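You operate a simulated robot arm through the tools that you are given. There is no shell and no other tool. Be economical: measure what you need, move in short steps, check, and stop when the job is done.

You run a simulated two-armed robot. Do the job below in one go: nothing can be reset, and whatever is moved stays where it is left.

TASK
Pick up the yellow torch with one hand, pass it to the other hand and put it on the packing bench.

It is judged by the outcome, as a careful person would: the job done as asked, and still so three seconds after it is handed in. It fails if anything else is knocked over, pushed out of place, dropped, spilled or broken.

THE ROBOT
Two 7-joint arms with two-finger parallel grippers on one trunk, on a base that drives. Base frame: it is fixed to the floor where the robot stands at the start and does not move with it; the origin is under the middle of the robot, x ahead of it, y to its left, z up. Units: mm, degrees, N and s.
The left shoulder is at the start at [23, 174, 1489], the right one opposite. With the tool pointing down near the work surface each hand reaches from about 100 to 520 mm from the robot's upright axis, wherever it stands, measured 20 degrees to its own side. Places, roughly: packing bench [1300, 100, 700]. Payload 3.6 kg a hand.
The tool frame of a hand sits at the grasp point between the pads (the TCP): z along the fingers, y along the line on which they close. The tips reach 30 mm beyond it. Largest opening 110 mm; finger width 20, thickness 10; the body of the gripper, 48 by 112 mm, starts 55 mm behind the TCP.
Orientation is that of the tool frame in the base frame, as a unit quaternion [x, y, z, w]. With the fingers straight down and closing along the base's y, the tool's x points along the base's -x, its y along +y and its z along -z.

THE INTERFACE
- The arms move only by the tool drive_tool. It takes "left_motion", "right_motion" or both (then of equal length, played together; a hand with none holds still); each is a list of rows, each a list of 7 numbers: the shift along the tool's x, y, z in mm, then the turn, a rotation vector about the tool's x, y, z in degrees, then the closure, from 0 (fully open) to 1 (shut). In form: [[x, y, z, wx, wy, wz, hand], ...]. A call has 1 to 8 rows; each row shifts and turns the commanded pose from where the row before left it, along the tool's axes as they then stand. A row lasts 0.2 s, in which the tool goes at most 50 mm and 8.6 degrees; a call with a longer step from one row to the next is refused whole, and so is a gripper value outside its range. A pose out of reach is approached as far as the arm can. The call stops where the force on the tool passes 40 N (or 10 N more than at its start, if that is more) or the arm is blocked; 0.2 s more then pass. Each finger travels about 153 mm/s and halts on what it meets, pressing with about 30 N; the grip force reading is that of the motor and also rises with nothing between the fingers. The clock runs only during rows and for 0.2 s after the last one: add rows that do not move to give the fingers time. The reply holds the time, the measured pose of the TCP, the force on the tool along the base axes, the opening and the grip force, in the units named above and with some noise, with the torque about the TCP (base axes, N m) and any sound that the robot's microphone picked up, and new pictures: "views" is both (left out), scene, wrist or none (wrist: the cameras of the hands that moved).
- Cameras (640 x 400 px; columns grow to the right, rows downward): "scene" is now at [74.8, -38.1, 1634.2]; the picture's right is [-0.53, -0.85, 0.00], its down [-0.70, 0.44, -0.57] and it looks along [0.48, -0.30, -0.82] (base axes); focal length 264 px, centre (320, 200). "left" rides on the left gripper at [72, -17, -104] in its tool frame; the picture's right is [0.23, 0.97, 0.00], its down [-0.76, 0.18, -0.62] and it looks along [-0.61, 0.14, 0.78] (tool axes); focal length 222 px, centre (320, 200). "right" rides on the right gripper at [72, 17, -103] in its tool frame; the picture's right is [-0.23, 0.97, 0.00], its down [-0.76, -0.18, -0.62] and it looks along [-0.61, -0.14, 0.78] (tool axes); focal length 222 px, centre (320, 200). There is no depth. A picture from a camera that has moved, and an enlarged one, comes with that camera's place and axes in the base frame and with its lens.
- slide_trunk(by): slides the trunk up (or, below 0, down) by that many mm; the arms and the scene camera ride with it, the base frame stays. It gives what a move gives, with no picture.
- roll_base(legs): drives the robot by 1 to 6 legs, each [ahead, left, turn to the left] in mm, mm and degrees, along the robot's own axes; the way and the turn of a leg run together, so that a leg with both is an arc; at most 1500 mm and 180 degrees a leg. The arms and the cameras ride along, it lands a little off, and it stops where it bumps. It gives what a move gives, and a new picture of the scene camera.
- head_to(pan, tilt): turns the head with the scene camera to pan (to the left, within 86 degrees either way) and tilt (down, from -29 to 69), counted from straight ahead of the robot. It gives what a move gives, and a new picture of the scene camera.
- inspect(camera, box): a new picture of the part [left, top, right, bottom] of that camera's present view, enlarged. It takes no simulated time.
- sign_off(): hands the job in; it is judged then, once.

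Go step by step. Nothing tells you exact positions but the pictures and the camera data: compare them with the known pose of the tool, close in by small moves and look again before you grip or let go. The budget is 120 turns and 260 pictures, counting those below and the enlarged ones. Unless the task says otherwise, let go and move clear before handing in, and close with one line.

The tools are called by a JSON object that holds its "name" and its "arguments". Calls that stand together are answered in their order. drive_tool: Moves the arms, as the interface text tells. Its arguments: {"type":"object","properties":{"left_motion":{"type":"array"},"right_motion":{"type":"array"},"views":{"type":"string","enum":["both","scene","wrist","none"]}},"required":[]} The other tools are called the same way: slide_trunk (by) slides the trunk up or down; roll_base (legs) drives the base; head_to (pan, tilt) turns the head that bears the scene camera; inspect (camera, box) takes an enlarged picture of a part of a camera's view; sign_off () hands the job in.

At the start:

```text
clock: 0.0
left_eef_pos: [348.1, -25.1, 1178.6]
left_tcp_rot: [0.0, 1.0, 0.0, 0.0]
left_contact_force: [-0.2, 1.1, 0.5]
left_torque: [0.02, -0.02, 0.04]
left_gripper_width: 109.8
left_grip_force: 0.0
right_eef_pos: [330.5, -341.8, 1096.8]
right_tcp_rot: [0.0, 1.0, 0.0, 0.0]
right_contact_force: [0.3, -0.8, -1.0]
right_torque: [0.01, 0.04, 0.02]
right_gripper_width: 109.9
right_grip_force: 0.0
trunk travel left (down, up): [-602.0, 161.0]
robot x, y, heading: [2.2, -2.3, 0.1]
head pan, tilt: [-32.0, 55.5]
```

scene: 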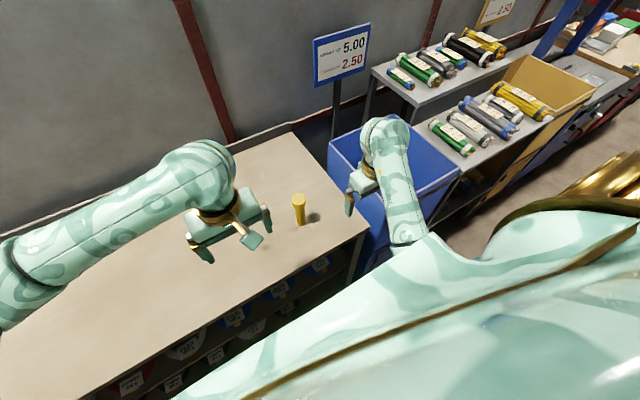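
right: 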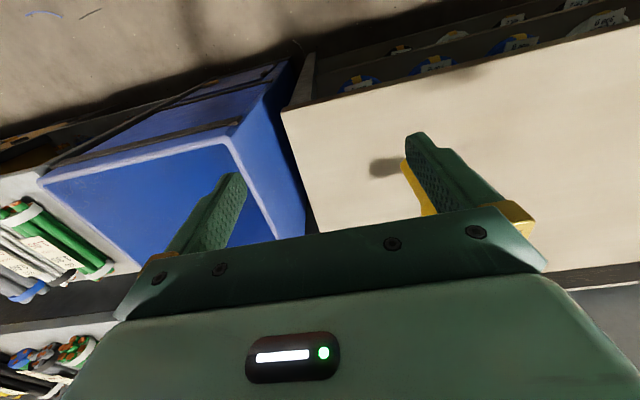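
left: 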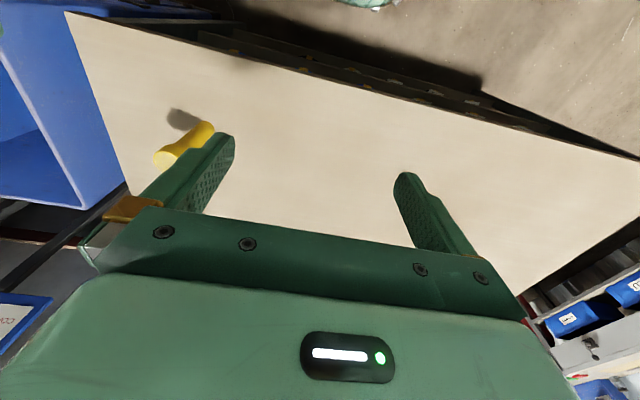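

The yellow torch stands upright on the tan table ahead and to the right. I'll look around to find the packing bench and see the torch more closely.

{"name": "inspect", "arguments": {"camera": "scene", "box": [220, 150, 380, 250]}}

{"name": "head_to", "arguments": {"pan": 10, "tilt": 30}}

```text
4.00 times, centred on (300, 200) of scene
camera zoom: at [74.8, -38.1, 1634.2], right [-0.53, -0.85, 0.0], down [-0.7, 0.44, -0.57], along [0.48, -0.3, -0.82], focal length 1057 px, centre (400, 200)
```

zoom: 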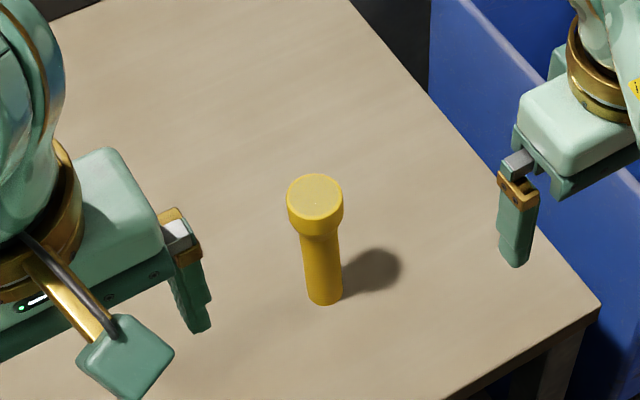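

```text
clock: 1.1
left_eef_pos: [347.0, -23.2, 1177.7]
left_tcp_rot: [-0.001, 1.0, 0.0, 0.001]
left_contact_force: [-0.3, 0.2, 0.6]
left_torque: [-0.03, 0.01, -0.01]
left_gripper_width: 109.9
left_grip_force: 0.1
right_eef_pos: [329.6, -341.6, 1096.6]
right_tcp_rot: [0.0, 1.0, 0.0, 0.0]
right_contact_force: [0.4, -0.5, -0.2]
right_torque: [0.0, 0.0, 0.01]
right_gripper_width: 110.3
right_grip_force: 0.0
trunk travel left (down, up): [-602.0, 161.0]
robot x, y, heading: [-2.5, 0.9, 0.2]
head pan, tilt: [10.0, 30.0]
camera scene: at [103.3, 15.4, 1670.9], right [0.17, -0.98, 0.0], down [-0.49, -0.09, -0.87], along [0.85, 0.15, -0.5], focal length 264 px, centre (320, 200)
```

scene: 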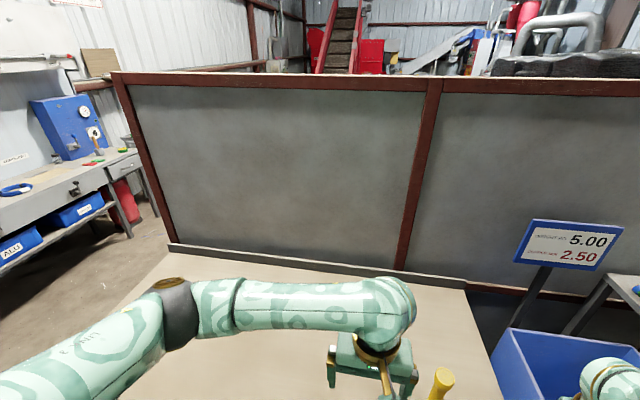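

The tan table has a partition behind it. I'll look left and right for other benches.

{"name": "head_to", "arguments": {"pan": 75, "tilt": 25}}

{"name": "head_to", "arguments": {"pan": -75, "tilt": 25}}

{"name": "head_to", "arguments": {"pan": 0, "tilt": 55}}

{"name": "inspect", "arguments": {"camera": "left", "box": [60, 60, 300, 210]}}

```text
clock: 2.5
left_eef_pos: [347.6, -24.2, 1177.8]
left_tcp_rot: [0.0, 1.0, 0.0, 0.0]
left_contact_force: [0.1, 0.6, 0.2]
left_torque: [0.03, -0.01, -0.01]
left_gripper_width: 109.7
left_grip_force: 0.1
right_eef_pos: [329.7, -341.9, 1096.0]
right_tcp_rot: [0.0, 1.0, 0.0, 0.0]
right_contact_force: [-0.1, 0.1, -0.5]
right_torque: [-0.03, 0.05, 0.02]
right_gripper_width: 110.1
right_grip_force: 0.1
trunk travel left (down, up): [-602.0, 161.0]
robot x, y, heading: [2.9, -0.1, -0.2]
head pan, tilt: [75.0, 25.0]
camera scene: at [38.1, 88.8, 1678.9], right [0.97, -0.26, 0.0], down [-0.11, -0.41, -0.91], along [0.24, 0.88, -0.42], focal length 264 px, centre (320, 200)
```

scene: 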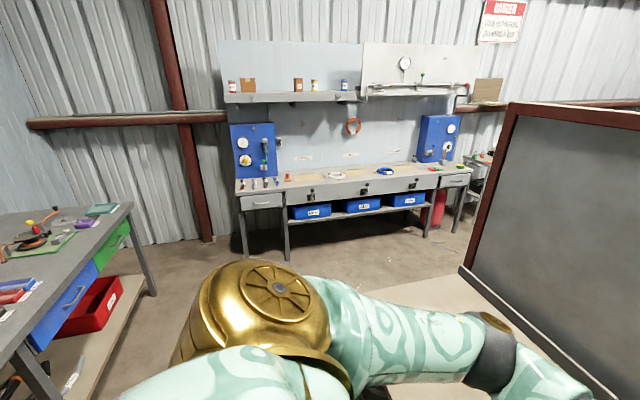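

```text
clock: 4.8
left_eef_pos: [348.1, -25.0, 1177.8]
left_tcp_rot: [0.0, 1.0, 0.0, 0.0]
left_contact_force: [0.1, 0.1, -0.2]
left_torque: [0.0, 0.03, -0.01]
left_gripper_width: 109.8
left_grip_force: 0.1
right_eef_pos: [329.3, -342.1, 1096.0]
right_tcp_rot: [0.0, 1.0, 0.0, 0.0]
right_contact_force: [-0.1, -0.7, -0.2]
right_torque: [0.02, -0.01, -0.04]
right_gripper_width: 109.8
right_grip_force: 0.0
trunk travel left (down, up): [-602.0, 161.0]
robot x, y, heading: [1.1, 0.3, -0.0]
head pan, tilt: [-75.0, 25.0]
camera scene: at [38.1, -89.1, 1678.9], right [-0.97, -0.26, 0.0], down [-0.11, 0.41, -0.91], along [0.23, -0.88, -0.42], focal length 264 px, centre (320, 200)
```

scene: 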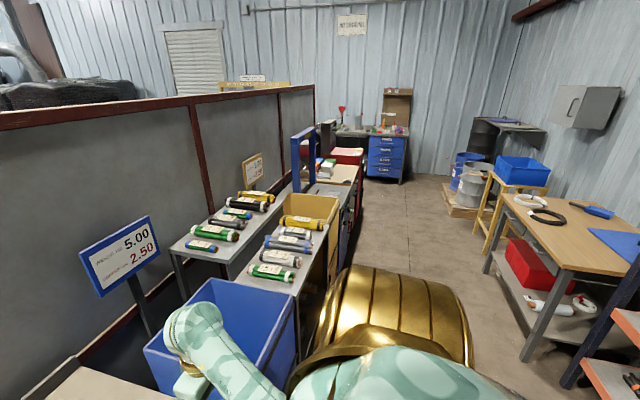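

```text
clock: 6.3
left_eef_pos: [347.4, -23.4, 1179.0]
left_tcp_rot: [-0.001, 1.0, 0.001, 0.001]
left_contact_force: [0.6, -0.2, -0.7]
left_torque: [0.03, -0.02, 0.0]
left_gripper_width: 109.9
left_grip_force: 0.0
right_eef_pos: [329.2, -340.5, 1095.4]
right_tcp_rot: [0.0, 1.0, 0.001, 0.0]
right_contact_force: [-0.4, 0.3, 0.1]
right_torque: [0.01, 0.0, -0.01]
right_gripper_width: 110.1
right_grip_force: 0.0
trunk travel left (down, up): [-602.0, 161.0]
robot x, y, heading: [-1.0, -2.7, 0.2]
head pan, tilt: [0.0, 55.0]
camera scene: at [86.3, -0.2, 1634.9], right [0.0, -1.0, 0.0], down [-0.82, 0.0, -0.57], along [0.57, 0.0, -0.82], focal length 264 px, centre (320, 200)
```

scene: 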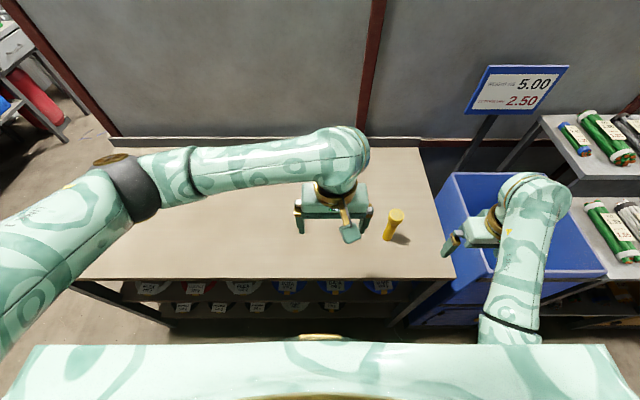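

```text
2.67 times, centred on (180, 135) of left
camera zoom: at [275.9, -41.7, 1282.1], right [-0.23, 0.97, 0.0], down [0.76, 0.18, 0.62], along [0.61, 0.14, -0.78], focal length 592 px, centre (693, 373)
```

zoom: 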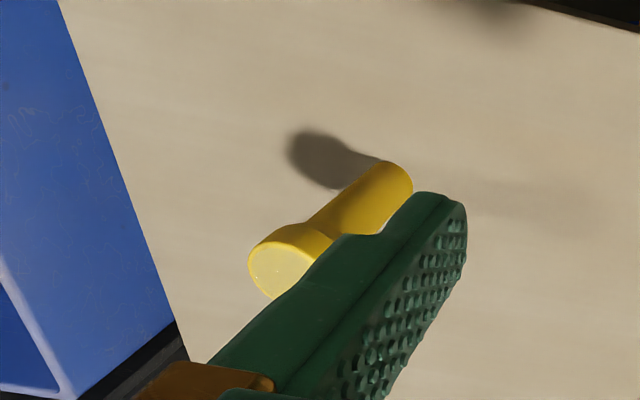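

The packing bench is not in view; at x=1300 it must lie behind the partition in front. The torch stands near (470, -220) on the tan table, which I put at about z=860. I'll tilt the right hand forward and bring it in behind the torch.

{"name": "drive_tool", "arguments": {"right_motion": [[0, 20, 0, 0, -8, 0, 0], [0, 20, 0, 0, -8, 0, 0], [0, 20, 0, 0, -8, 0, 0], [0, 20, 0, 0, -8, 0, 0], [0, 20, 0, 0, -8, 0, 0], [0, 20, 0, 0, -8, 0, 0]]}}

```text
clock: 6.9
left_eef_pos: [346.2, -25.9, 1178.8]
left_tcp_rot: [-0.001, 1.0, 0.0, 0.0]
left_contact_force: [0.6, -0.1, 0.2]
left_torque: [0.02, -0.03, 0.02]
left_gripper_width: 110.0
left_grip_force: 0.1
right_eef_pos: [330.9, -404.4, 1126.2]
right_tcp_rot: [-0.008, 0.984, -0.121, 0.132]
right_contact_force: [0.2, 0.2, 0.5]
right_torque: [0.03, -0.01, 0.0]
right_gripper_width: 110.0
right_grip_force: 0.0
trunk travel left (down, up): [-602.0, 161.0]
robot x, y, heading: [0.3, -0.8, 0.0]
head pan, tilt: [0.0, 55.0]
stopped in row 3 (right hand): the arm was blocked; the commanded pose is now the measured one
camera scene: at [85.8, -2.9, 1634.9], right [0.0, -1.0, 0.0], down [-0.82, 0.0, -0.57], along [0.57, 0.0, -0.82], focal length 264 px, centre (320, 200)
camera right: at [234.1, -368.0, 1199.3], right [0.24, 0.96, -0.17], down [0.57, 0.01, 0.82], along [0.79, -0.29, -0.54], focal length 222 px, centre (320, 200)
```

scene: 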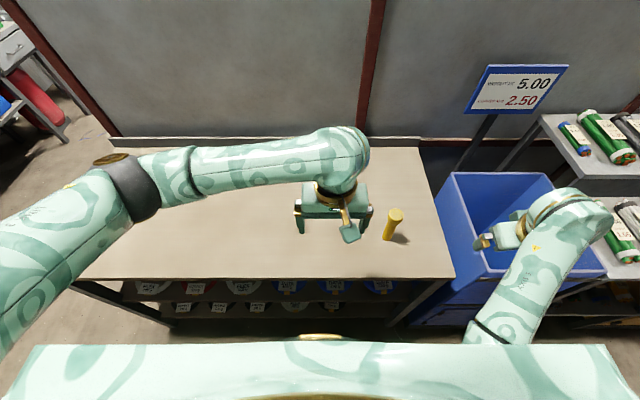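
right: 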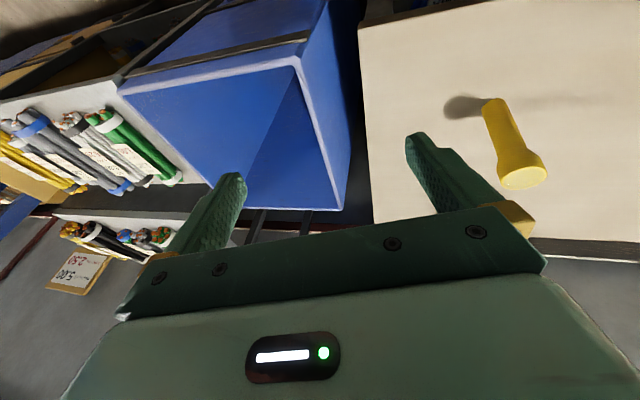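

The tilt jammed the right arm, probably at a joint limit because it is folded so high. A second sighting puts the torch at (468, -224), z 865 to 1011. I'll lower the trunk so the forearm lies flatter, then straighten the right hand.

{"name": "slide_trunk", "arguments": {"by": -130}}

{"name": "drive_tool", "arguments": {"right_motion": [[0, 0, 0, -5, 5, 0.3, 0], [0, 0, 0, -5, 5, 0.3, 0], [0, 0, 0, -4, 5, 0.3, 0], [0, 0, -20, 0, 0, 0, 0]]}}

```text
clock: 7.7
left_eef_pos: [347.7, -24.4, 1129.8]
left_tcp_rot: [-0.001, 1.0, -0.001, -0.002]
left_contact_force: [0.0, 0.4, -0.3]
left_torque: [0.02, 0.03, -0.01]
left_gripper_width: 109.9
left_grip_force: 0.0
right_eef_pos: [325.4, -462.9, 1106.5]
right_tcp_rot: [-0.007, 0.972, -0.199, 0.125]
right_contact_force: [0.1, 0.6, 0.2]
right_torque: [-0.02, 0.01, -0.01]
right_gripper_width: 110.0
right_grip_force: 0.1
trunk travel left (down, up): [-555.0, 208.0]
robot x, y, heading: [1.1, -0.6, 0.1]
head pan, tilt: [0.0, 55.0]
stopped: the arm was blocked; the commanded pose is now the measured one
```

```text
clock: 8.7
left_eef_pos: [348.0, -22.3, 1130.1]
left_tcp_rot: [-0.001, 1.0, 0.0, -0.001]
left_contact_force: [-0.3, 0.5, 0.1]
left_torque: [0.0, 0.0, -0.03]
left_gripper_width: 109.8
left_grip_force: 0.0
right_eef_pos: [326.4, -460.1, 1125.4]
right_tcp_rot: [0.01, 0.997, -0.075, -0.004]
right_contact_force: [0.1, -0.6, 0.2]
right_torque: [0.0, -0.01, 0.03]
right_gripper_width: 110.2
right_grip_force: 0.1
trunk travel left (down, up): [-555.0, 208.0]
robot x, y, heading: [1.6, -0.4, -0.2]
head pan, tilt: [0.0, 55.0]
camera scene: at [89.9, 0.8, 1587.7], right [0.0, -1.0, 0.0], down [-0.82, 0.0, -0.57], along [0.57, 0.0, -0.82], focal length 264 px, centre (320, 200)
camera right: at [254.3, -426.0, 1225.3], right [0.25, 0.96, -0.15], down [0.76, -0.1, 0.64], along [0.6, -0.27, -0.75], focal length 222 px, centre (320, 200)
```

scene: 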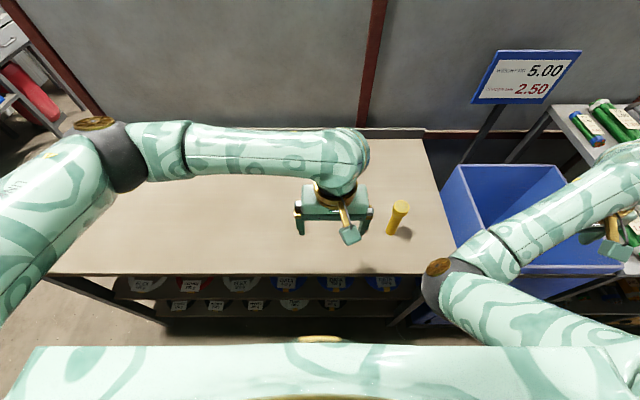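
right: 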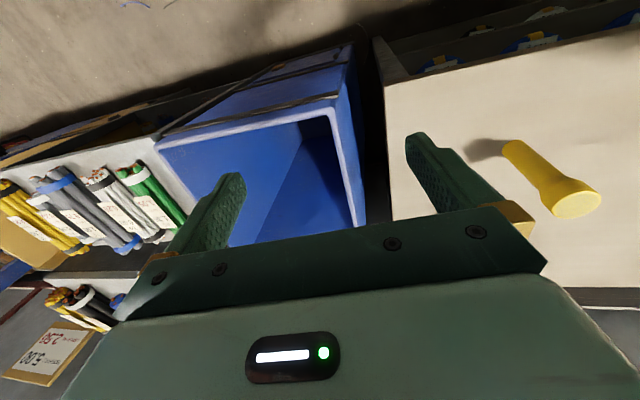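

The trunk slid only part of the way and the right elbow swung inward. I'll straighten the hand and move it left in small steps to see how the arm settles.

{"name": "drive_tool", "arguments": {"right_motion": [[0, 0, 0, -8, 0, -1, 0], [0, 30, 0, 0, 0, 0, 0], [0, 30, 0, 0, 0, 0, 0], [0, 30, 0, 0, 0, 0, 0], [0, 30, 0, 0, 0, 0, 0]], "views": "scene"}}

```text
clock: 9.8
left_eef_pos: [347.7, -22.9, 1130.5]
left_tcp_rot: [-0.001, 1.0, 0.0, -0.002]
left_contact_force: [0.7, 0.9, 0.0]
left_torque: [0.01, 0.0, 0.02]
left_gripper_width: 110.1
left_grip_force: 0.0
right_eef_pos: [378.0, -373.3, 1185.1]
right_tcp_rot: [0.015, 0.995, -0.017, 0.095]
right_contact_force: [0.7, 1.3, -0.9]
right_torque: [0.0, -0.01, 0.0]
right_gripper_width: 110.3
right_grip_force: 0.2
right hand out of reach, approached as far as the arm can: row 5
trunk travel left (down, up): [-555.0, 208.0]
robot x, y, heading: [0.0, 2.7, 0.0]
head pan, tilt: [0.0, 55.0]
stopped in row 5 (right hand): the arm was blocked; the commanded pose is now the measured one
camera scene: at [89.7, 0.9, 1587.7], right [0.0, -1.0, 0.0], down [-0.82, 0.0, -0.57], along [0.57, 0.0, -0.82], focal length 264 px, centre (320, 200)
```

scene: 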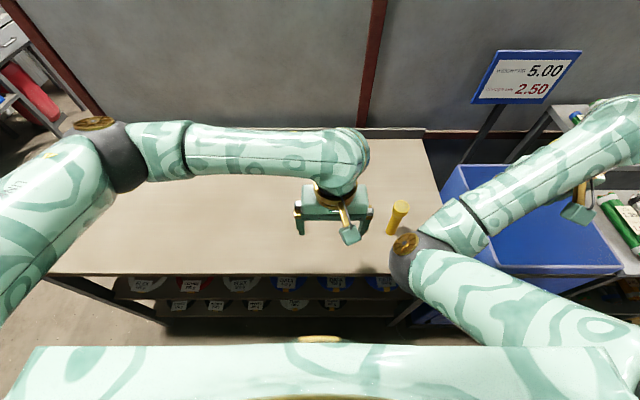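

The right elbow is on the inner side and limits that arm. I'll back the hand up to where it was free, level it and lower it.

{"name": "drive_tool", "arguments": {"right_motion": [[10, -10, 15, -1, 5, -1, 0], [10, -10, 20, -1, 6, -1, 0], [10, -10, 20, 0, 0, 0, 0], [10, 0, 20, 0, 0, 0, 0], [10, 0, 20, 0, 0, 0, 0], [0, 0, 20, 0, 0, 0, 0]], "views": "scene"}}

```text
clock: 11.2
left_eef_pos: [348.6, -24.5, 1131.2]
left_tcp_rot: [-0.001, 1.0, 0.002, -0.001]
left_contact_force: [0.2, -0.2, 0.1]
left_torque: [-0.03, 0.01, -0.02]
left_gripper_width: 109.9
left_grip_force: 0.0
right_eef_pos: [333.7, -401.0, 1066.8]
right_tcp_rot: [-0.005, 1.0, 0.005, -0.003]
right_contact_force: [0.5, -0.2, 0.4]
right_torque: [0.01, 0.01, 0.01]
right_gripper_width: 109.8
right_grip_force: 0.0
trunk travel left (down, up): [-555.0, 208.0]
robot x, y, heading: [2.3, -2.2, 0.2]
head pan, tilt: [0.0, 55.0]
camera scene: at [89.4, -0.8, 1587.7], right [0.0, -1.0, 0.0], down [-0.82, 0.0, -0.57], along [0.57, 0.0, -0.82], focal length 264 px, centre (320, 200)
```

scene: 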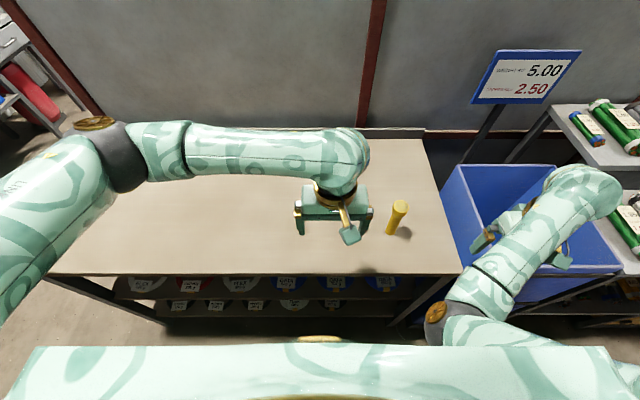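

Good, the arm recovered; it works better with the hand low relative to the shoulder. I'll bring the right hand above the torch, tips above its top, and turn the left hand 65 degrees as a step toward a side grip.

{"name": "drive_tool", "arguments": {"right_motion": [[-13, 19, 0, 0, 0, 0, 0], [-13, 19, 0, 0, 0, 0, 0], [-13, 19, 0, 0, 0, 0, 0], [-13, 19, 0, 0, 0, 0, 0], [-13, 19, 0, 0, 0, 0, 0], [-13, 19, 0, 0, 0, 0, 0], [-13, 19, 0, 0, 0, 0, 0], [-13, 19, 0, 0, 0, 0, 0]], "left_motion": [[0, 0, 0, 0, 0, 8.2, 0], [0, 0, 0, 0, 0, 8.2, 0], [0, 0, 0, 0, 0, 8.2, 0], [0, 0, 0, 0, 0, 8.2, 0], [0, 0, 0, 0, 0, 8.2, 0], [0, 0, 0, 0, 0, 8.2, 0], [0, 0, 0, 0, 0, 8.2, 0], [0, 0, 0, 0, 0, 8.2, 0]]}}

```text
clock: 12.7
left_eef_pos: [347.9, -23.8, 1129.1]
left_tcp_rot: [0.417, 0.909, 0.0, -0.002]
left_contact_force: [-0.5, 0.0, -0.5]
left_torque: [0.01, 0.01, 0.02]
left_gripper_width: 110.1
left_grip_force: 0.0
right_eef_pos: [407.5, -356.1, 1080.8]
right_tcp_rot: [0.028, 0.998, -0.058, 0.001]
right_contact_force: [0.4, 0.0, 0.0]
right_torque: [-0.02, -0.01, 0.0]
right_gripper_width: 110.0
right_grip_force: 0.0
trunk travel left (down, up): [-555.0, 208.0]
robot x, y, heading: [1.1, 2.5, 0.2]
head pan, tilt: [0.0, 55.0]
stopped in row 7 (right hand): the arm was blocked; the commanded pose is now the measured one
camera scene: at [90.1, 0.1, 1587.7], right [0.0, -1.0, 0.0], down [-0.82, 0.0, -0.57], along [0.57, 0.0, -0.82], focal length 264 px, centre (320, 200)
camera right: at [336.4, -324.6, 1180.5], right [0.28, 0.95, -0.11], down [0.75, -0.15, 0.64], along [0.6, -0.26, -0.76], focal length 222 px, centre (320, 200)
camera left: at [288.9, 19.8, 1233.9], right [0.59, 0.81, 0.0], down [0.63, -0.46, 0.62], along [0.5, -0.37, -0.78], focal length 222 px, centre (320, 200)
```

scene: 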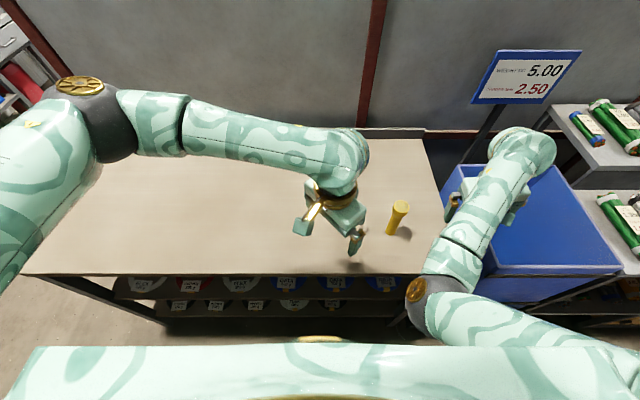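
right: 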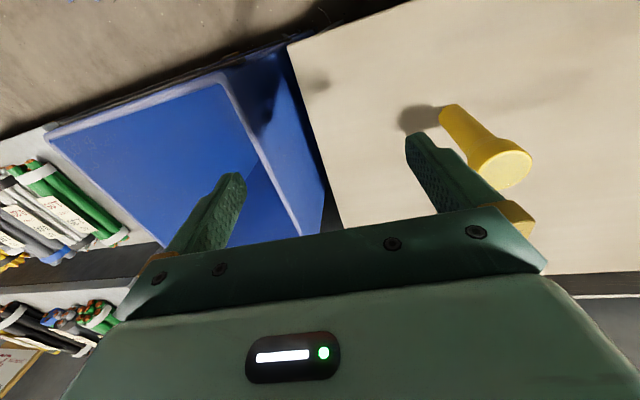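
left: 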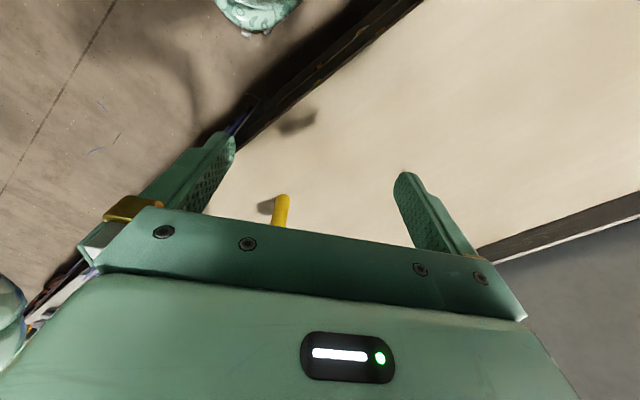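

The left arm moves freely, so it should do the picking. I'll fold the right hand back and slide the robot right along the table to bring the torch into the left hand's range.

{"name": "drive_tool", "arguments": {"right_motion": [[20, -10, 5, -3, 0, -1.6, 0], [20, -10, 5, -3, 0, -1.6, 0], [20, -10, 5, 0, 0, 0, 0], [20, -10, 0, 0, 0, 0, 0]], "left_motion": [[0, 0, 0, 0, 0, 6, 0], [0, 0, 0, 0, 0, 6, 0], [0, 0, 0, 0, 0, 6, 0], [0, 0, 0, 0, 0, 6.5, 0]], "views": "none"}}

{"name": "roll_base", "arguments": {"legs": [[0, -230, 0]]}}

```text
clock: 13.8
left_eef_pos: [348.1, -23.9, 1130.1]
left_tcp_rot: [0.602, 0.799, 0.0, -0.002]
left_contact_force: [-0.9, -0.2, 0.2]
left_torque: [0.0, 0.01, 0.04]
left_gripper_width: 110.1
left_grip_force: 0.0
right_eef_pos: [322.3, -425.1, 1077.3]
right_tcp_rot: [0.012, 0.999, -0.034, 0.001]
right_contact_force: [-0.7, -0.3, 0.2]
right_torque: [-0.01, -0.01, 0.01]
right_gripper_width: 110.1
right_grip_force: 0.0
trunk travel left (down, up): [-555.0, 208.0]
robot x, y, heading: [1.8, 2.0, -0.1]
head pan, tilt: [0.0, 55.0]
stopped in row 4 (right hand): the arm was blocked; the commanded pose is now the measured one
```

```text
clock: 15.6
left_eef_pos: [345.9, -254.5, 1130.1]
left_tcp_rot: [0.602, 0.798, 0.0, -0.002]
left_contact_force: [-0.4, 0.4, 0.9]
left_torque: [0.02, 0.0, -0.02]
left_gripper_width: 110.0
left_grip_force: 0.1
right_eef_pos: [319.0, -655.4, 1077.2]
right_tcp_rot: [0.013, 0.999, -0.034, 0.0]
right_contact_force: [-0.6, -0.4, 0.0]
right_torque: [-0.03, 0.01, 0.0]
right_gripper_width: 110.0
right_grip_force: 0.0
trunk travel left (down, up): [-555.0, 208.0]
robot x, y, heading: [0.7, -226.0, -0.5]
head pan, tilt: [0.0, 55.0]
camera scene: at [89.1, -229.6, 1587.7], right [0.0, -1.0, 0.0], down [-0.82, 0.0, -0.57], along [0.57, 0.0, -0.82], focal length 264 px, centre (320, 200)
```

scene: 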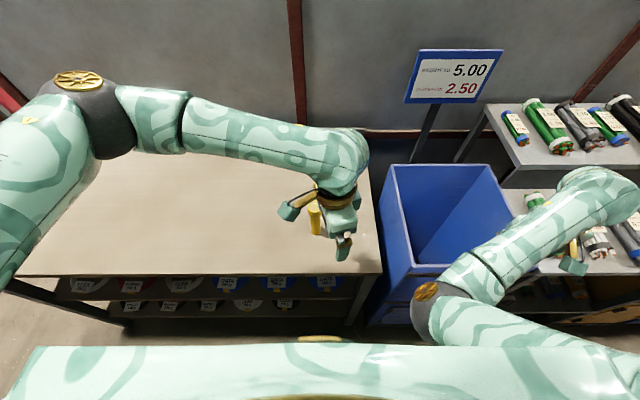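

The torch is now right in front of the left hand. I'll finish turning the left hand and tilt it 45 degrees, so it points right and down.

{"name": "drive_tool", "arguments": {"left_motion": [[0, 0, 0, 0, 0, 8, 0], [0, 0, 0, 0, 0, 7.5, 0], [0, 0, 0, 0, -7.5, 0, 0], [0, 0, 0, 0, -7.5, 0, 0], [0, 0, 0, 0, -7.5, 0, 0], [0, 0, 0, 0, -7.5, 0, 0], [0, 0, 0, 0, -7.5, 0, 0], [0, 0, 0, 0, -7.5, 0, 0]]}}

```text
clock: 17.4
left_eef_pos: [347.2, -252.7, 1129.3]
left_tcp_rot: [0.651, 0.655, -0.271, 0.272]
left_contact_force: [-0.8, 0.3, 0.5]
left_torque: [0.02, 0.0, 0.0]
left_gripper_width: 110.0
left_grip_force: 0.0
right_eef_pos: [318.6, -653.5, 1077.8]
right_tcp_rot: [0.014, 0.999, -0.036, 0.001]
right_contact_force: [-0.8, -1.0, -1.3]
right_torque: [-0.02, -0.03, 0.02]
right_gripper_width: 109.5
right_grip_force: 0.0
trunk travel left (down, up): [-555.0, 208.0]
robot x, y, heading: [-0.6, -226.5, -0.3]
head pan, tilt: [0.0, 55.0]
camera scene: at [88.8, -228.1, 1587.7], right [0.0, -1.0, 0.0], down [-0.82, 0.0, -0.57], along [0.57, 0.0, -0.82], focal length 264 px, centre (320, 200)
camera left: at [330.1, -129.1, 1151.8], right [0.97, 0.17, -0.16], down [0.18, -0.1, 0.98], along [0.15, -0.98, -0.12], focal length 222 px, centre (320, 200)
```

scene: 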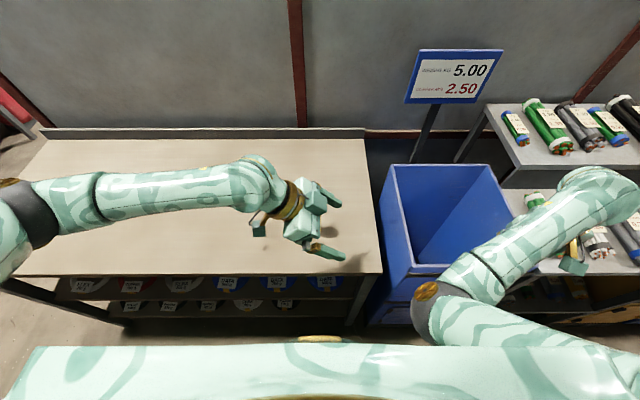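
left: 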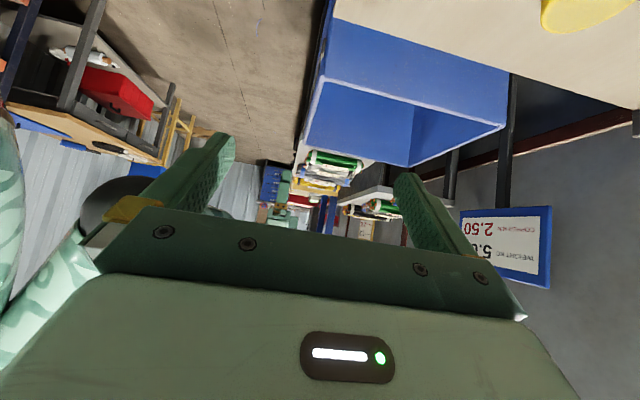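

The left tilt works. I'll move the left hand to a standoff up and left of the torch.

{"name": "drive_tool", "arguments": {"left_motion": [[29.5, 12, 0, 0, 0, 0, 0], [29.5, 15, 0, 0, 0, 0, 0], [29.5, 20, -1, 0, 0, 0, 0], [29.5, 24, -1, 0, 0, 0, 0], [29.5, 25, -2, 0, 0, 0, 0], [29.5, 25, -2, 0, 0, 0, 0]]}}

{"name": "inspect", "arguments": {"camera": "scene", "box": [220, 170, 380, 270]}}

```text
clock: 18.8
left_eef_pos: [467.9, -122.1, 1010.9]
left_tcp_rot: [0.651, 0.656, -0.271, 0.27]
left_contact_force: [-0.6, 0.4, -0.4]
left_torque: [-0.03, 0.02, -0.02]
left_gripper_width: 109.9
left_grip_force: 0.0
right_eef_pos: [319.0, -654.1, 1076.9]
right_tcp_rot: [0.013, 0.999, -0.035, 0.0]
right_contact_force: [0.2, 0.2, 0.6]
right_torque: [-0.02, 0.0, 0.01]
right_gripper_width: 109.9
right_grip_force: 0.1
trunk travel left (down, up): [-555.0, 208.0]
robot x, y, heading: [1.0, -228.3, -0.3]
head pan, tilt: [0.0, 55.0]
camera scene: at [89.7, -228.7, 1587.6], right [0.0, -1.0, 0.0], down [-0.82, 0.0, -0.57], along [0.57, 0.0, -0.82], focal length 264 px, centre (320, 200)
camera left: at [450.8, 1.9, 1031.9], right [0.97, 0.17, -0.16], down [0.18, -0.1, 0.98], along [0.15, -0.98, -0.12], focal length 222 px, centre (320, 200)
```

scene: 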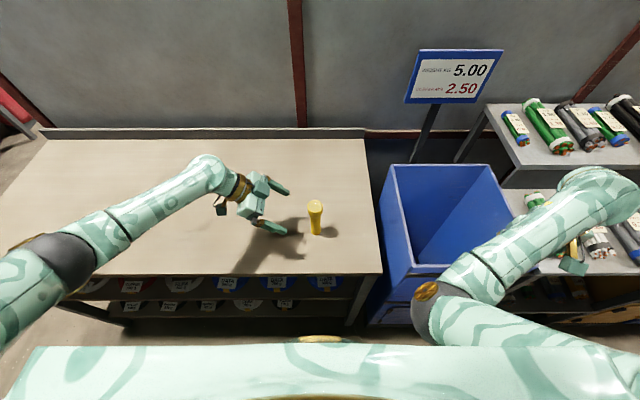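
left: 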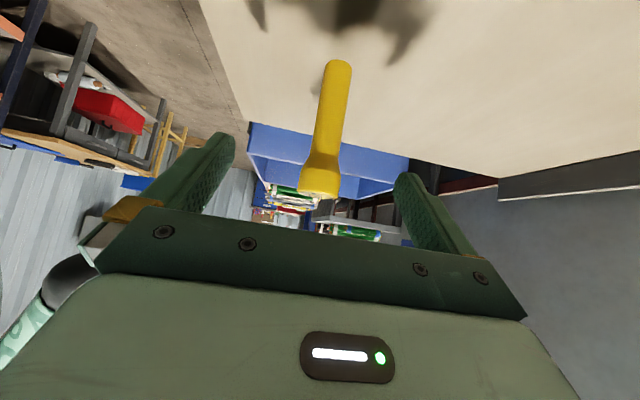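

```text
4.00 times, centred on (300, 220) of scene
camera zoom: at [89.7, -228.7, 1587.6], right [0.0, -1.0, 0.0], down [-0.82, 0.0, -0.57], along [0.57, 0.0, -0.82], focal length 1057 px, centre (400, 120)
```

zoom: 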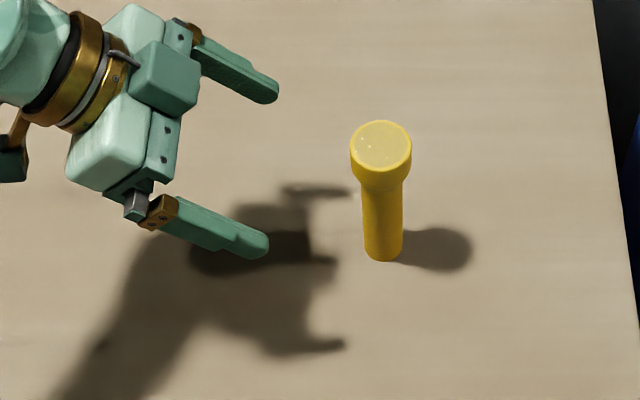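

The torch axis is near (476, -217). I'll slide in along the fingers, stopping short to check.

{"name": "drive_tool", "arguments": {"left_motion": [[1, 2, 22, 0, 0, 0, 0], [1, 2, 22, 0, 0, 0, 0], [1, 2, 22, 0, 0, 0, 0], [1, 1, 22, 0, 0, 0, 0], [1, 1, 22, 0, 0, 0, 0]]}}

{"name": "inspect", "arguments": {"camera": "scene", "box": [240, 180, 360, 255]}}

```text
clock: 20.0
left_eef_pos: [474.2, -197.2, 927.3]
left_tcp_rot: [0.651, 0.656, -0.27, 0.27]
left_contact_force: [-0.2, 0.0, -0.3]
left_torque: [0.01, 0.03, -0.01]
left_gripper_width: 110.0
left_grip_force: 0.0
right_eef_pos: [319.6, -656.7, 1076.9]
right_tcp_rot: [0.013, 0.999, -0.034, -0.001]
right_contact_force: [1.1, -0.7, 0.6]
right_torque: [0.0, 0.01, -0.05]
right_gripper_width: 110.1
right_grip_force: 0.0
trunk travel left (down, up): [-555.0, 208.0]
robot x, y, heading: [-3.3, -230.1, -0.3]
head pan, tilt: [0.0, 55.0]
camera scene: at [89.2, -230.0, 1587.7], right [0.0, -1.0, 0.0], down [-0.82, 0.0, -0.57], along [0.57, 0.0, -0.82], focal length 264 px, centre (320, 200)
camera left: at [456.5, -73.4, 949.2], right [0.97, 0.17, -0.16], down [0.18, -0.1, 0.98], along [0.15, -0.98, -0.13], focal length 222 px, centre (320, 200)
```

scene: 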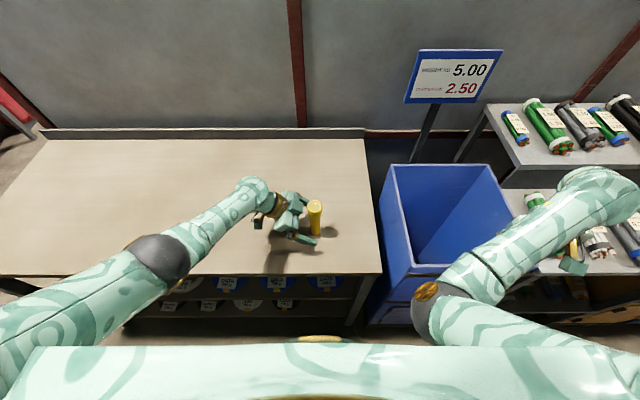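
left: 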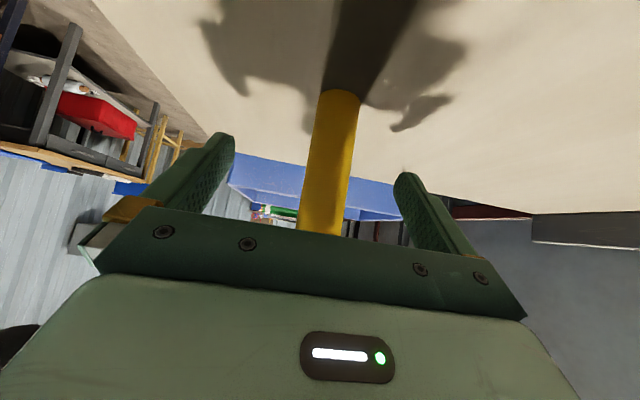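

```text
5.33 times, centred on (300, 218) of scene
camera zoom: at [89.2, -230.0, 1587.7], right [0.0, -1.0, 0.0], down [-0.82, 0.0, -0.57], along [0.57, 0.0, -0.82], focal length 1409 px, centre (427, 107)
```

zoom: 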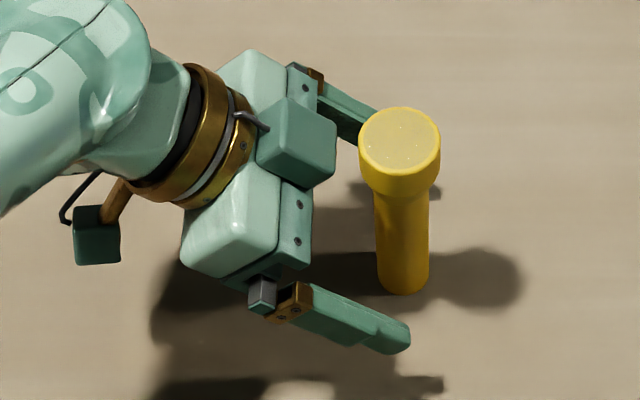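

The block on top of the gripper would come close to the torch's head, so I'll tilt another 10 degrees flatter. I'll also shift 5 mm forward to centre, then advance.

{"name": "drive_tool", "arguments": {"left_motion": [[0, 2, 0, 0, -5, 0, 0], [0, 3, 0, 0, -5, 0, 0], [4.4, 0, 13, 0, 0, 0, 0], [4.4, 0, 13, 0, 0, 0, 0], [0, 0, 0, 0, 0, 0, 0]]}}

{"name": "inspect", "arguments": {"camera": "scene", "box": [240, 180, 360, 255]}}

```text
clock: 21.2
left_eef_pos: [462.1, -211.8, 923.6]
left_tcp_rot: [0.625, 0.63, -0.325, 0.326]
left_contact_force: [-0.4, 0.2, 1.0]
left_torque: [-0.01, -0.02, 0.03]
left_gripper_width: 110.0
left_grip_force: 0.0
left hand out of reach, approached as far as the arm can: row 2, 3, 4
right_eef_pos: [319.2, -654.5, 1077.0]
right_tcp_rot: [0.013, 0.999, -0.034, 0.0]
right_contact_force: [0.6, 0.7, -0.3]
right_torque: [-0.03, 0.02, -0.01]
right_gripper_width: 109.8
right_grip_force: 0.0
trunk travel left (down, up): [-555.0, 208.0]
robot x, y, heading: [2.5, -225.5, -0.2]
head pan, tilt: [0.0, 55.0]
camera scene: at [89.2, -229.0, 1587.7], right [0.0, -1.0, 0.0], down [-0.82, 0.0, -0.57], along [0.57, 0.0, -0.82], focal length 264 px, centre (320, 200)
camera left: at [445.6, -85.8, 923.2], right [0.97, 0.14, -0.19], down [0.18, 0.07, 0.98], along [0.15, -0.99, 0.05], focal length 222 px, centre (320, 200)
```

scene: 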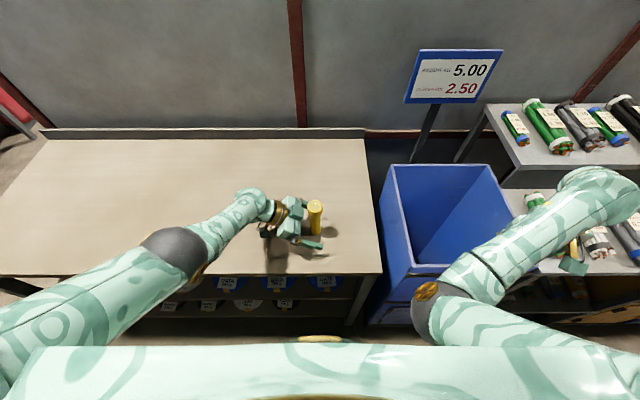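
left: 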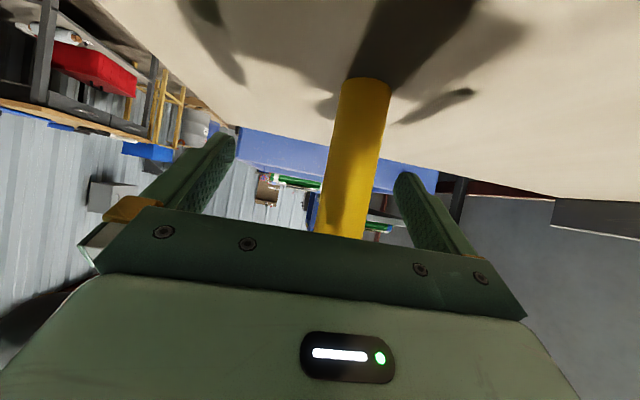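

```text
5.33 times, centred on (300, 218) of scene
camera zoom: at [89.2, -229.0, 1587.7], right [0.0, -1.0, 0.0], down [-0.82, 0.0, -0.57], along [0.57, 0.0, -0.82], focal length 1409 px, centre (427, 107)
```

zoom: 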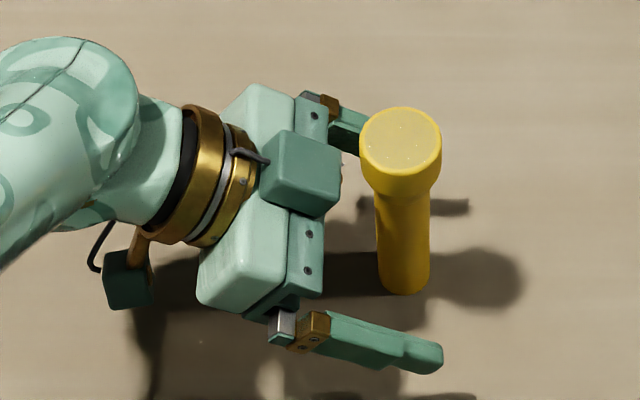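

The arm is at its reach limit, with the fingers straddling the torch but 17 mm short in x. I'll creep the base ahead 20 mm to centre the fingers.

{"name": "roll_base", "arguments": {"legs": [[18, 0, 0]]}}

{"name": "inspect", "arguments": {"camera": "left", "box": [160, 50, 480, 250]}}

```text
clock: 21.9
left_eef_pos: [478.9, -211.5, 924.6]
left_tcp_rot: [0.625, 0.63, -0.326, 0.326]
left_contact_force: [0.9, -0.2, -0.4]
left_torque: [0.04, -0.02, 0.0]
left_gripper_width: 110.1
left_grip_force: 0.0
right_eef_pos: [335.0, -655.9, 1076.6]
right_tcp_rot: [0.014, 0.999, -0.035, 0.0]
right_contact_force: [0.3, 0.1, -0.2]
right_torque: [0.0, -0.04, 0.0]
right_gripper_width: 109.7
right_grip_force: 0.0
trunk travel left (down, up): [-555.0, 208.0]
robot x, y, heading: [13.0, -223.4, -0.4]
head pan, tilt: [0.0, 55.0]
camera scene: at [105.3, -229.1, 1587.8], right [0.0, -1.0, 0.0], down [-0.82, 0.0, -0.57], along [0.57, 0.0, -0.82], focal length 264 px, centre (320, 200)
```

scene: 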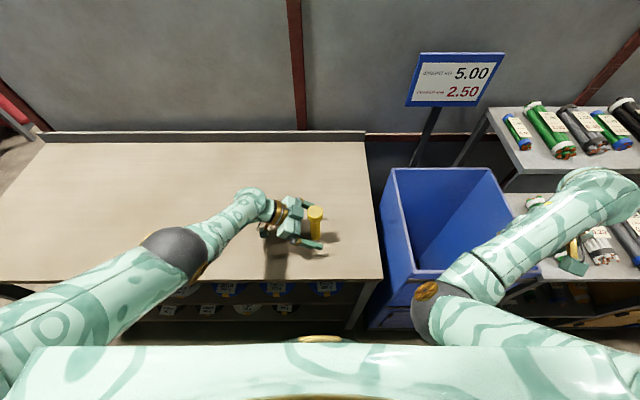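

```text
2.00 times, centred on (320, 150) of left
camera zoom: at [462.4, -85.8, 923.7], right [0.97, 0.14, -0.19], down [0.18, 0.07, 0.98], along [0.15, -0.99, 0.05], focal length 444 px, centre (320, 300)
```

zoom: 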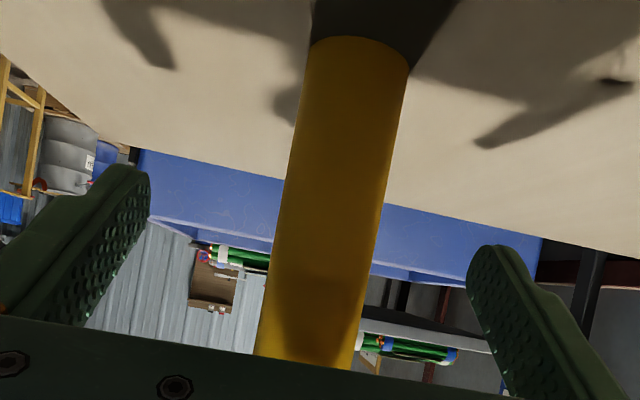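

The torch is centred between the left fingers. Closing.

{"name": "drive_tool", "arguments": {"left_motion": [[0, 0, 0, 0, 0, 0, 0.4], [0, 0, 0, 0, 0, 0, 0.7], [0, 0, 0, 0, 0, 0, 1], [0, 0, 0, 0, 0, 0, 1]], "views": "wrist"}}

{"name": "inspect", "arguments": {"camera": "scene", "box": [240, 180, 360, 255]}}

```text
clock: 22.9
left_eef_pos: [480.9, -212.4, 923.8]
left_tcp_rot: [0.625, 0.63, -0.326, 0.327]
left_contact_force: [-0.2, 0.9, 4.9]
left_torque: [0.06, -0.02, 0.01]
left_gripper_width: 29.2
left_grip_force: 30.0
right_eef_pos: [336.8, -654.6, 1077.2]
right_tcp_rot: [0.015, 0.999, -0.035, 0.0]
right_contact_force: [0.3, 0.1, -0.3]
right_torque: [0.0, -0.04, -0.01]
right_gripper_width: 110.0
right_grip_force: 0.2
trunk travel left (down, up): [-555.0, 208.0]
robot x, y, heading: [18.3, -228.4, -0.1]
head pan, tilt: [0.0, 55.0]
camera left: at [463.3, -86.0, 923.7], right [0.97, 0.14, -0.19], down [0.18, 0.07, 0.98], along [0.15, -0.99, 0.05], focal length 222 px, centre (320, 200)
```

left: 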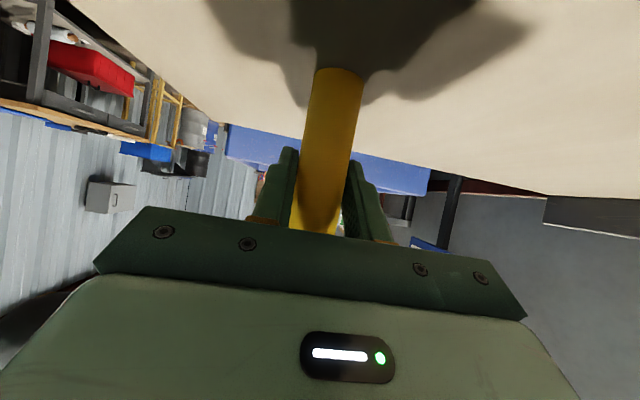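

```text
5.33 times, centred on (300, 218) of scene
camera zoom: at [106.3, -229.1, 1587.8], right [0.0, -1.0, 0.0], down [-0.82, 0.0, -0.57], along [0.57, 0.0, -0.82], focal length 1409 px, centre (427, 107)
```

zoom: 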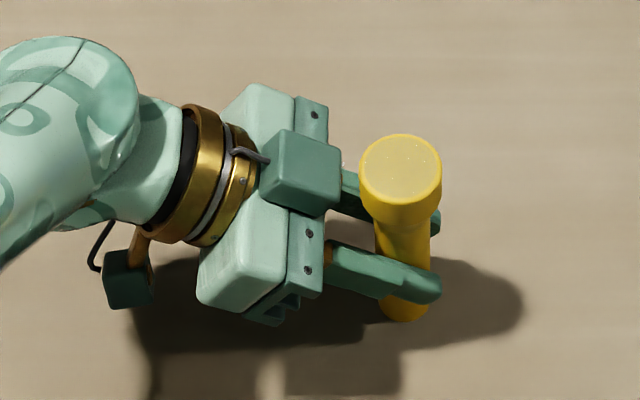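

Grip is firm at 29 mm. Lifting straight up and pulling back a little.

{"name": "drive_tool", "arguments": {"left_motion": [[-12, 0, -8.4, 0, 0, 0, 1], [-19.7, -10, -13.8, 0, 0, 0, 1], [-19.7, -15, -13.8, 0, 0, 0, 1], [-19.7, -20, -13.8, 0, 0, 0, 1], [-19.7, -20, -13.8, 0, 0, 0, 1], [-19.7, -20, -13.8, 0, 0, 0, 1], [-19.7, -20, -13.8, 0, 0, 0, 1]]}}

```text
clock: 24.6
left_eef_pos: [375.9, -212.6, 1082.7]
left_tcp_rot: [0.625, 0.63, -0.327, 0.326]
left_contact_force: [0.2, 0.2, -1.9]
left_torque: [0.01, -0.01, 0.01]
left_gripper_width: 29.4
left_grip_force: 29.8
right_eef_pos: [335.7, -655.3, 1078.4]
right_tcp_rot: [0.014, 0.999, -0.035, 0.0]
right_contact_force: [-0.3, -1.3, 0.1]
right_torque: [0.01, -0.03, 0.02]
right_gripper_width: 110.0
right_grip_force: 0.0
trunk travel left (down, up): [-555.0, 208.0]
robot x, y, heading: [20.6, -229.3, 0.1]
head pan, tilt: [0.0, 55.0]
camera scene: at [106.3, -228.7, 1587.7], right [0.0, -1.0, 0.0], down [-0.82, 0.0, -0.57], along [0.57, 0.0, -0.82], focal length 264 px, centre (320, 200)
camera left: at [358.6, -86.0, 1083.1], right [0.97, 0.14, -0.19], down [0.18, 0.07, 0.98], along [0.15, -0.99, 0.05], focal length 222 px, centre (320, 200)
```

scene: 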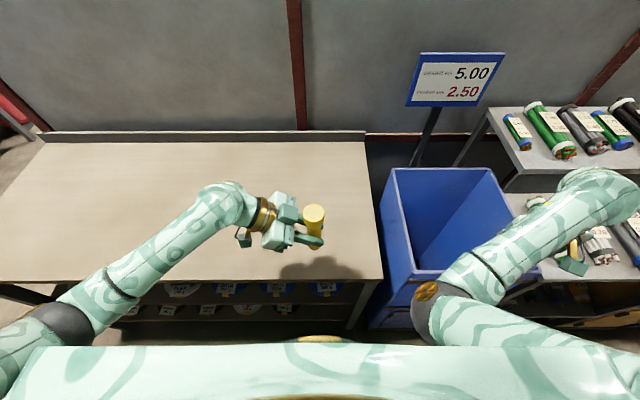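
left: 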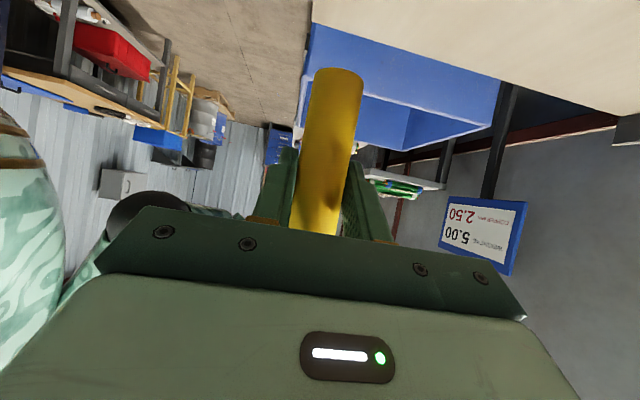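

The torch is lifted safely. I'll raise the trunk so both hands can work lower relative to the shoulders, where the right arm has more freedom.

{"name": "slide_trunk", "arguments": {"by": 180}}

{"name": "drive_tool", "arguments": {"right_motion": [[0, 0, 30, -2, 0, -1, 0], [0, 0, 30, -2, 0, 0, 0], [0, 0, 30, 0, 0, 0, 0], [0, 5, 30, 0, 0, 0, 0], [0, 10, 20, 0, 0, 0, 0], [0, 20, 0, 0, 0, 0, 0], [0, 20, 0, 0, 0, 0, 0]], "left_motion": [[14, 0, 10, 0, 0, 0, 1], [14, 0, 10, 0, 0, 0, 1], [14, 0, 10, 0, 0, 0, 1], [14, 0, 10, 0, 0, 0, 1], [14, 0, 10, 0, 0, 0, 1], [14, 0, 10, 0, 0, 0, 1], [14, 0, 10, 0, 0, 0, 1]], "views": "scene"}}

```text
clock: 26.6
left_eef_pos: [376.1, -211.9, 1261.3]
left_tcp_rot: [0.625, 0.63, -0.326, 0.326]
left_contact_force: [-0.3, 0.3, -2.6]
left_torque: [0.03, 0.07, 0.0]
left_gripper_width: 29.2
left_grip_force: 29.6
right_eef_pos: [336.8, -664.5, 1261.8]
right_tcp_rot: [0.019, 0.999, -0.044, 0.0]
right_contact_force: [-0.3, 0.4, -0.2]
right_torque: [-0.01, -0.01, -0.03]
right_gripper_width: 109.8
right_grip_force: 0.1
trunk travel left (down, up): [-735.0, 28.0]
robot x, y, heading: [14.7, -229.6, -0.4]
head pan, tilt: [0.0, 55.0]
```

```text
clock: 28.4
left_eef_pos: [377.3, -214.3, 1143.4]
left_tcp_rot: [0.626, 0.63, -0.325, 0.325]
left_contact_force: [0.2, -0.1, -2.3]
left_torque: [0.01, 0.0, 0.03]
left_gripper_width: 29.3
left_grip_force: 30.3
right_eef_pos: [376.9, -665.8, 1166.6]
right_tcp_rot: [0.033, 0.997, -0.046, 0.052]
right_contact_force: [0.8, 0.4, 0.3]
right_torque: [0.04, -0.02, 0.0]
right_gripper_width: 110.1
right_grip_force: 0.1
trunk travel left (down, up): [-735.0, 28.0]
robot x, y, heading: [16.6, -231.7, -0.3]
head pan, tilt: [0.0, 55.0]
stopped in row 7 (right hand): the arm was blocked; the commanded pose is now the measured one
camera scene: at [101.3, -228.6, 1767.8], right [0.0, -1.0, 0.0], down [-0.82, 0.0, -0.57], along [0.57, 0.0, -0.82], focal length 264 px, centre (320, 200)
```

scene: 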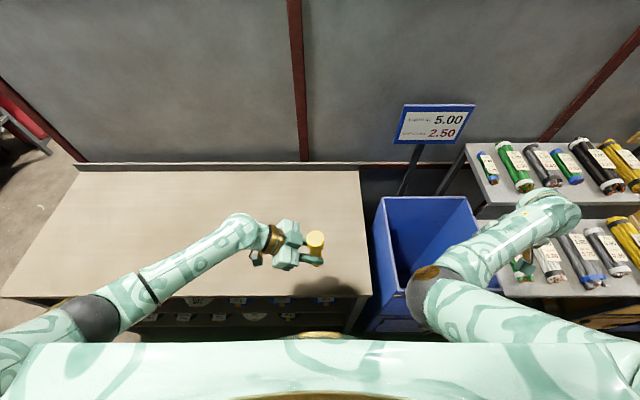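

The right arm is limited by its elbow-in posture. I'll try turning the right hand counter-clockwise to see whether that frees it.

{"name": "drive_tool", "arguments": {"right_motion": [[10, 0, 0, -3, 3, -4, 0], [10, 0, 10, -2, 3, -6, 0], [0, 0, 10, 0, 0, -8, 0], [0, 0, 10, 0, 0, -8, 0], [0, 0, 10, 0, 0, -8, 0], [0, 0, 0, 0, 0, -8, 0]], "views": "scene"}}

```text
clock: 29.8
left_eef_pos: [375.8, -213.9, 1141.7]
left_tcp_rot: [0.626, 0.629, -0.326, 0.325]
left_contact_force: [-0.6, -0.1, -2.3]
left_torque: [0.04, -0.03, 0.01]
left_gripper_width: 29.3
left_grip_force: 30.3
right_eef_pos: [358.0, -660.7, 1120.6]
right_tcp_rot: [-0.33, 0.944, 0.0, -0.005]
right_contact_force: [0.3, -0.4, 0.1]
right_torque: [-0.01, 0.0, -0.02]
right_gripper_width: 110.2
right_grip_force: 0.0
trunk travel left (down, up): [-735.0, 28.0]
robot x, y, heading: [15.2, -232.7, -0.2]
head pan, tilt: [0.0, 55.0]
camera scene: at [100.5, -229.0, 1767.8], right [0.0, -1.0, 0.0], down [-0.82, 0.0, -0.57], along [0.57, 0.0, -0.82], focal length 264 px, centre (320, 200)
```

scene: 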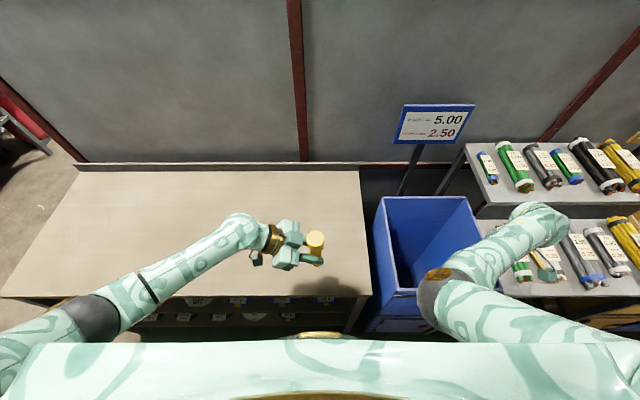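

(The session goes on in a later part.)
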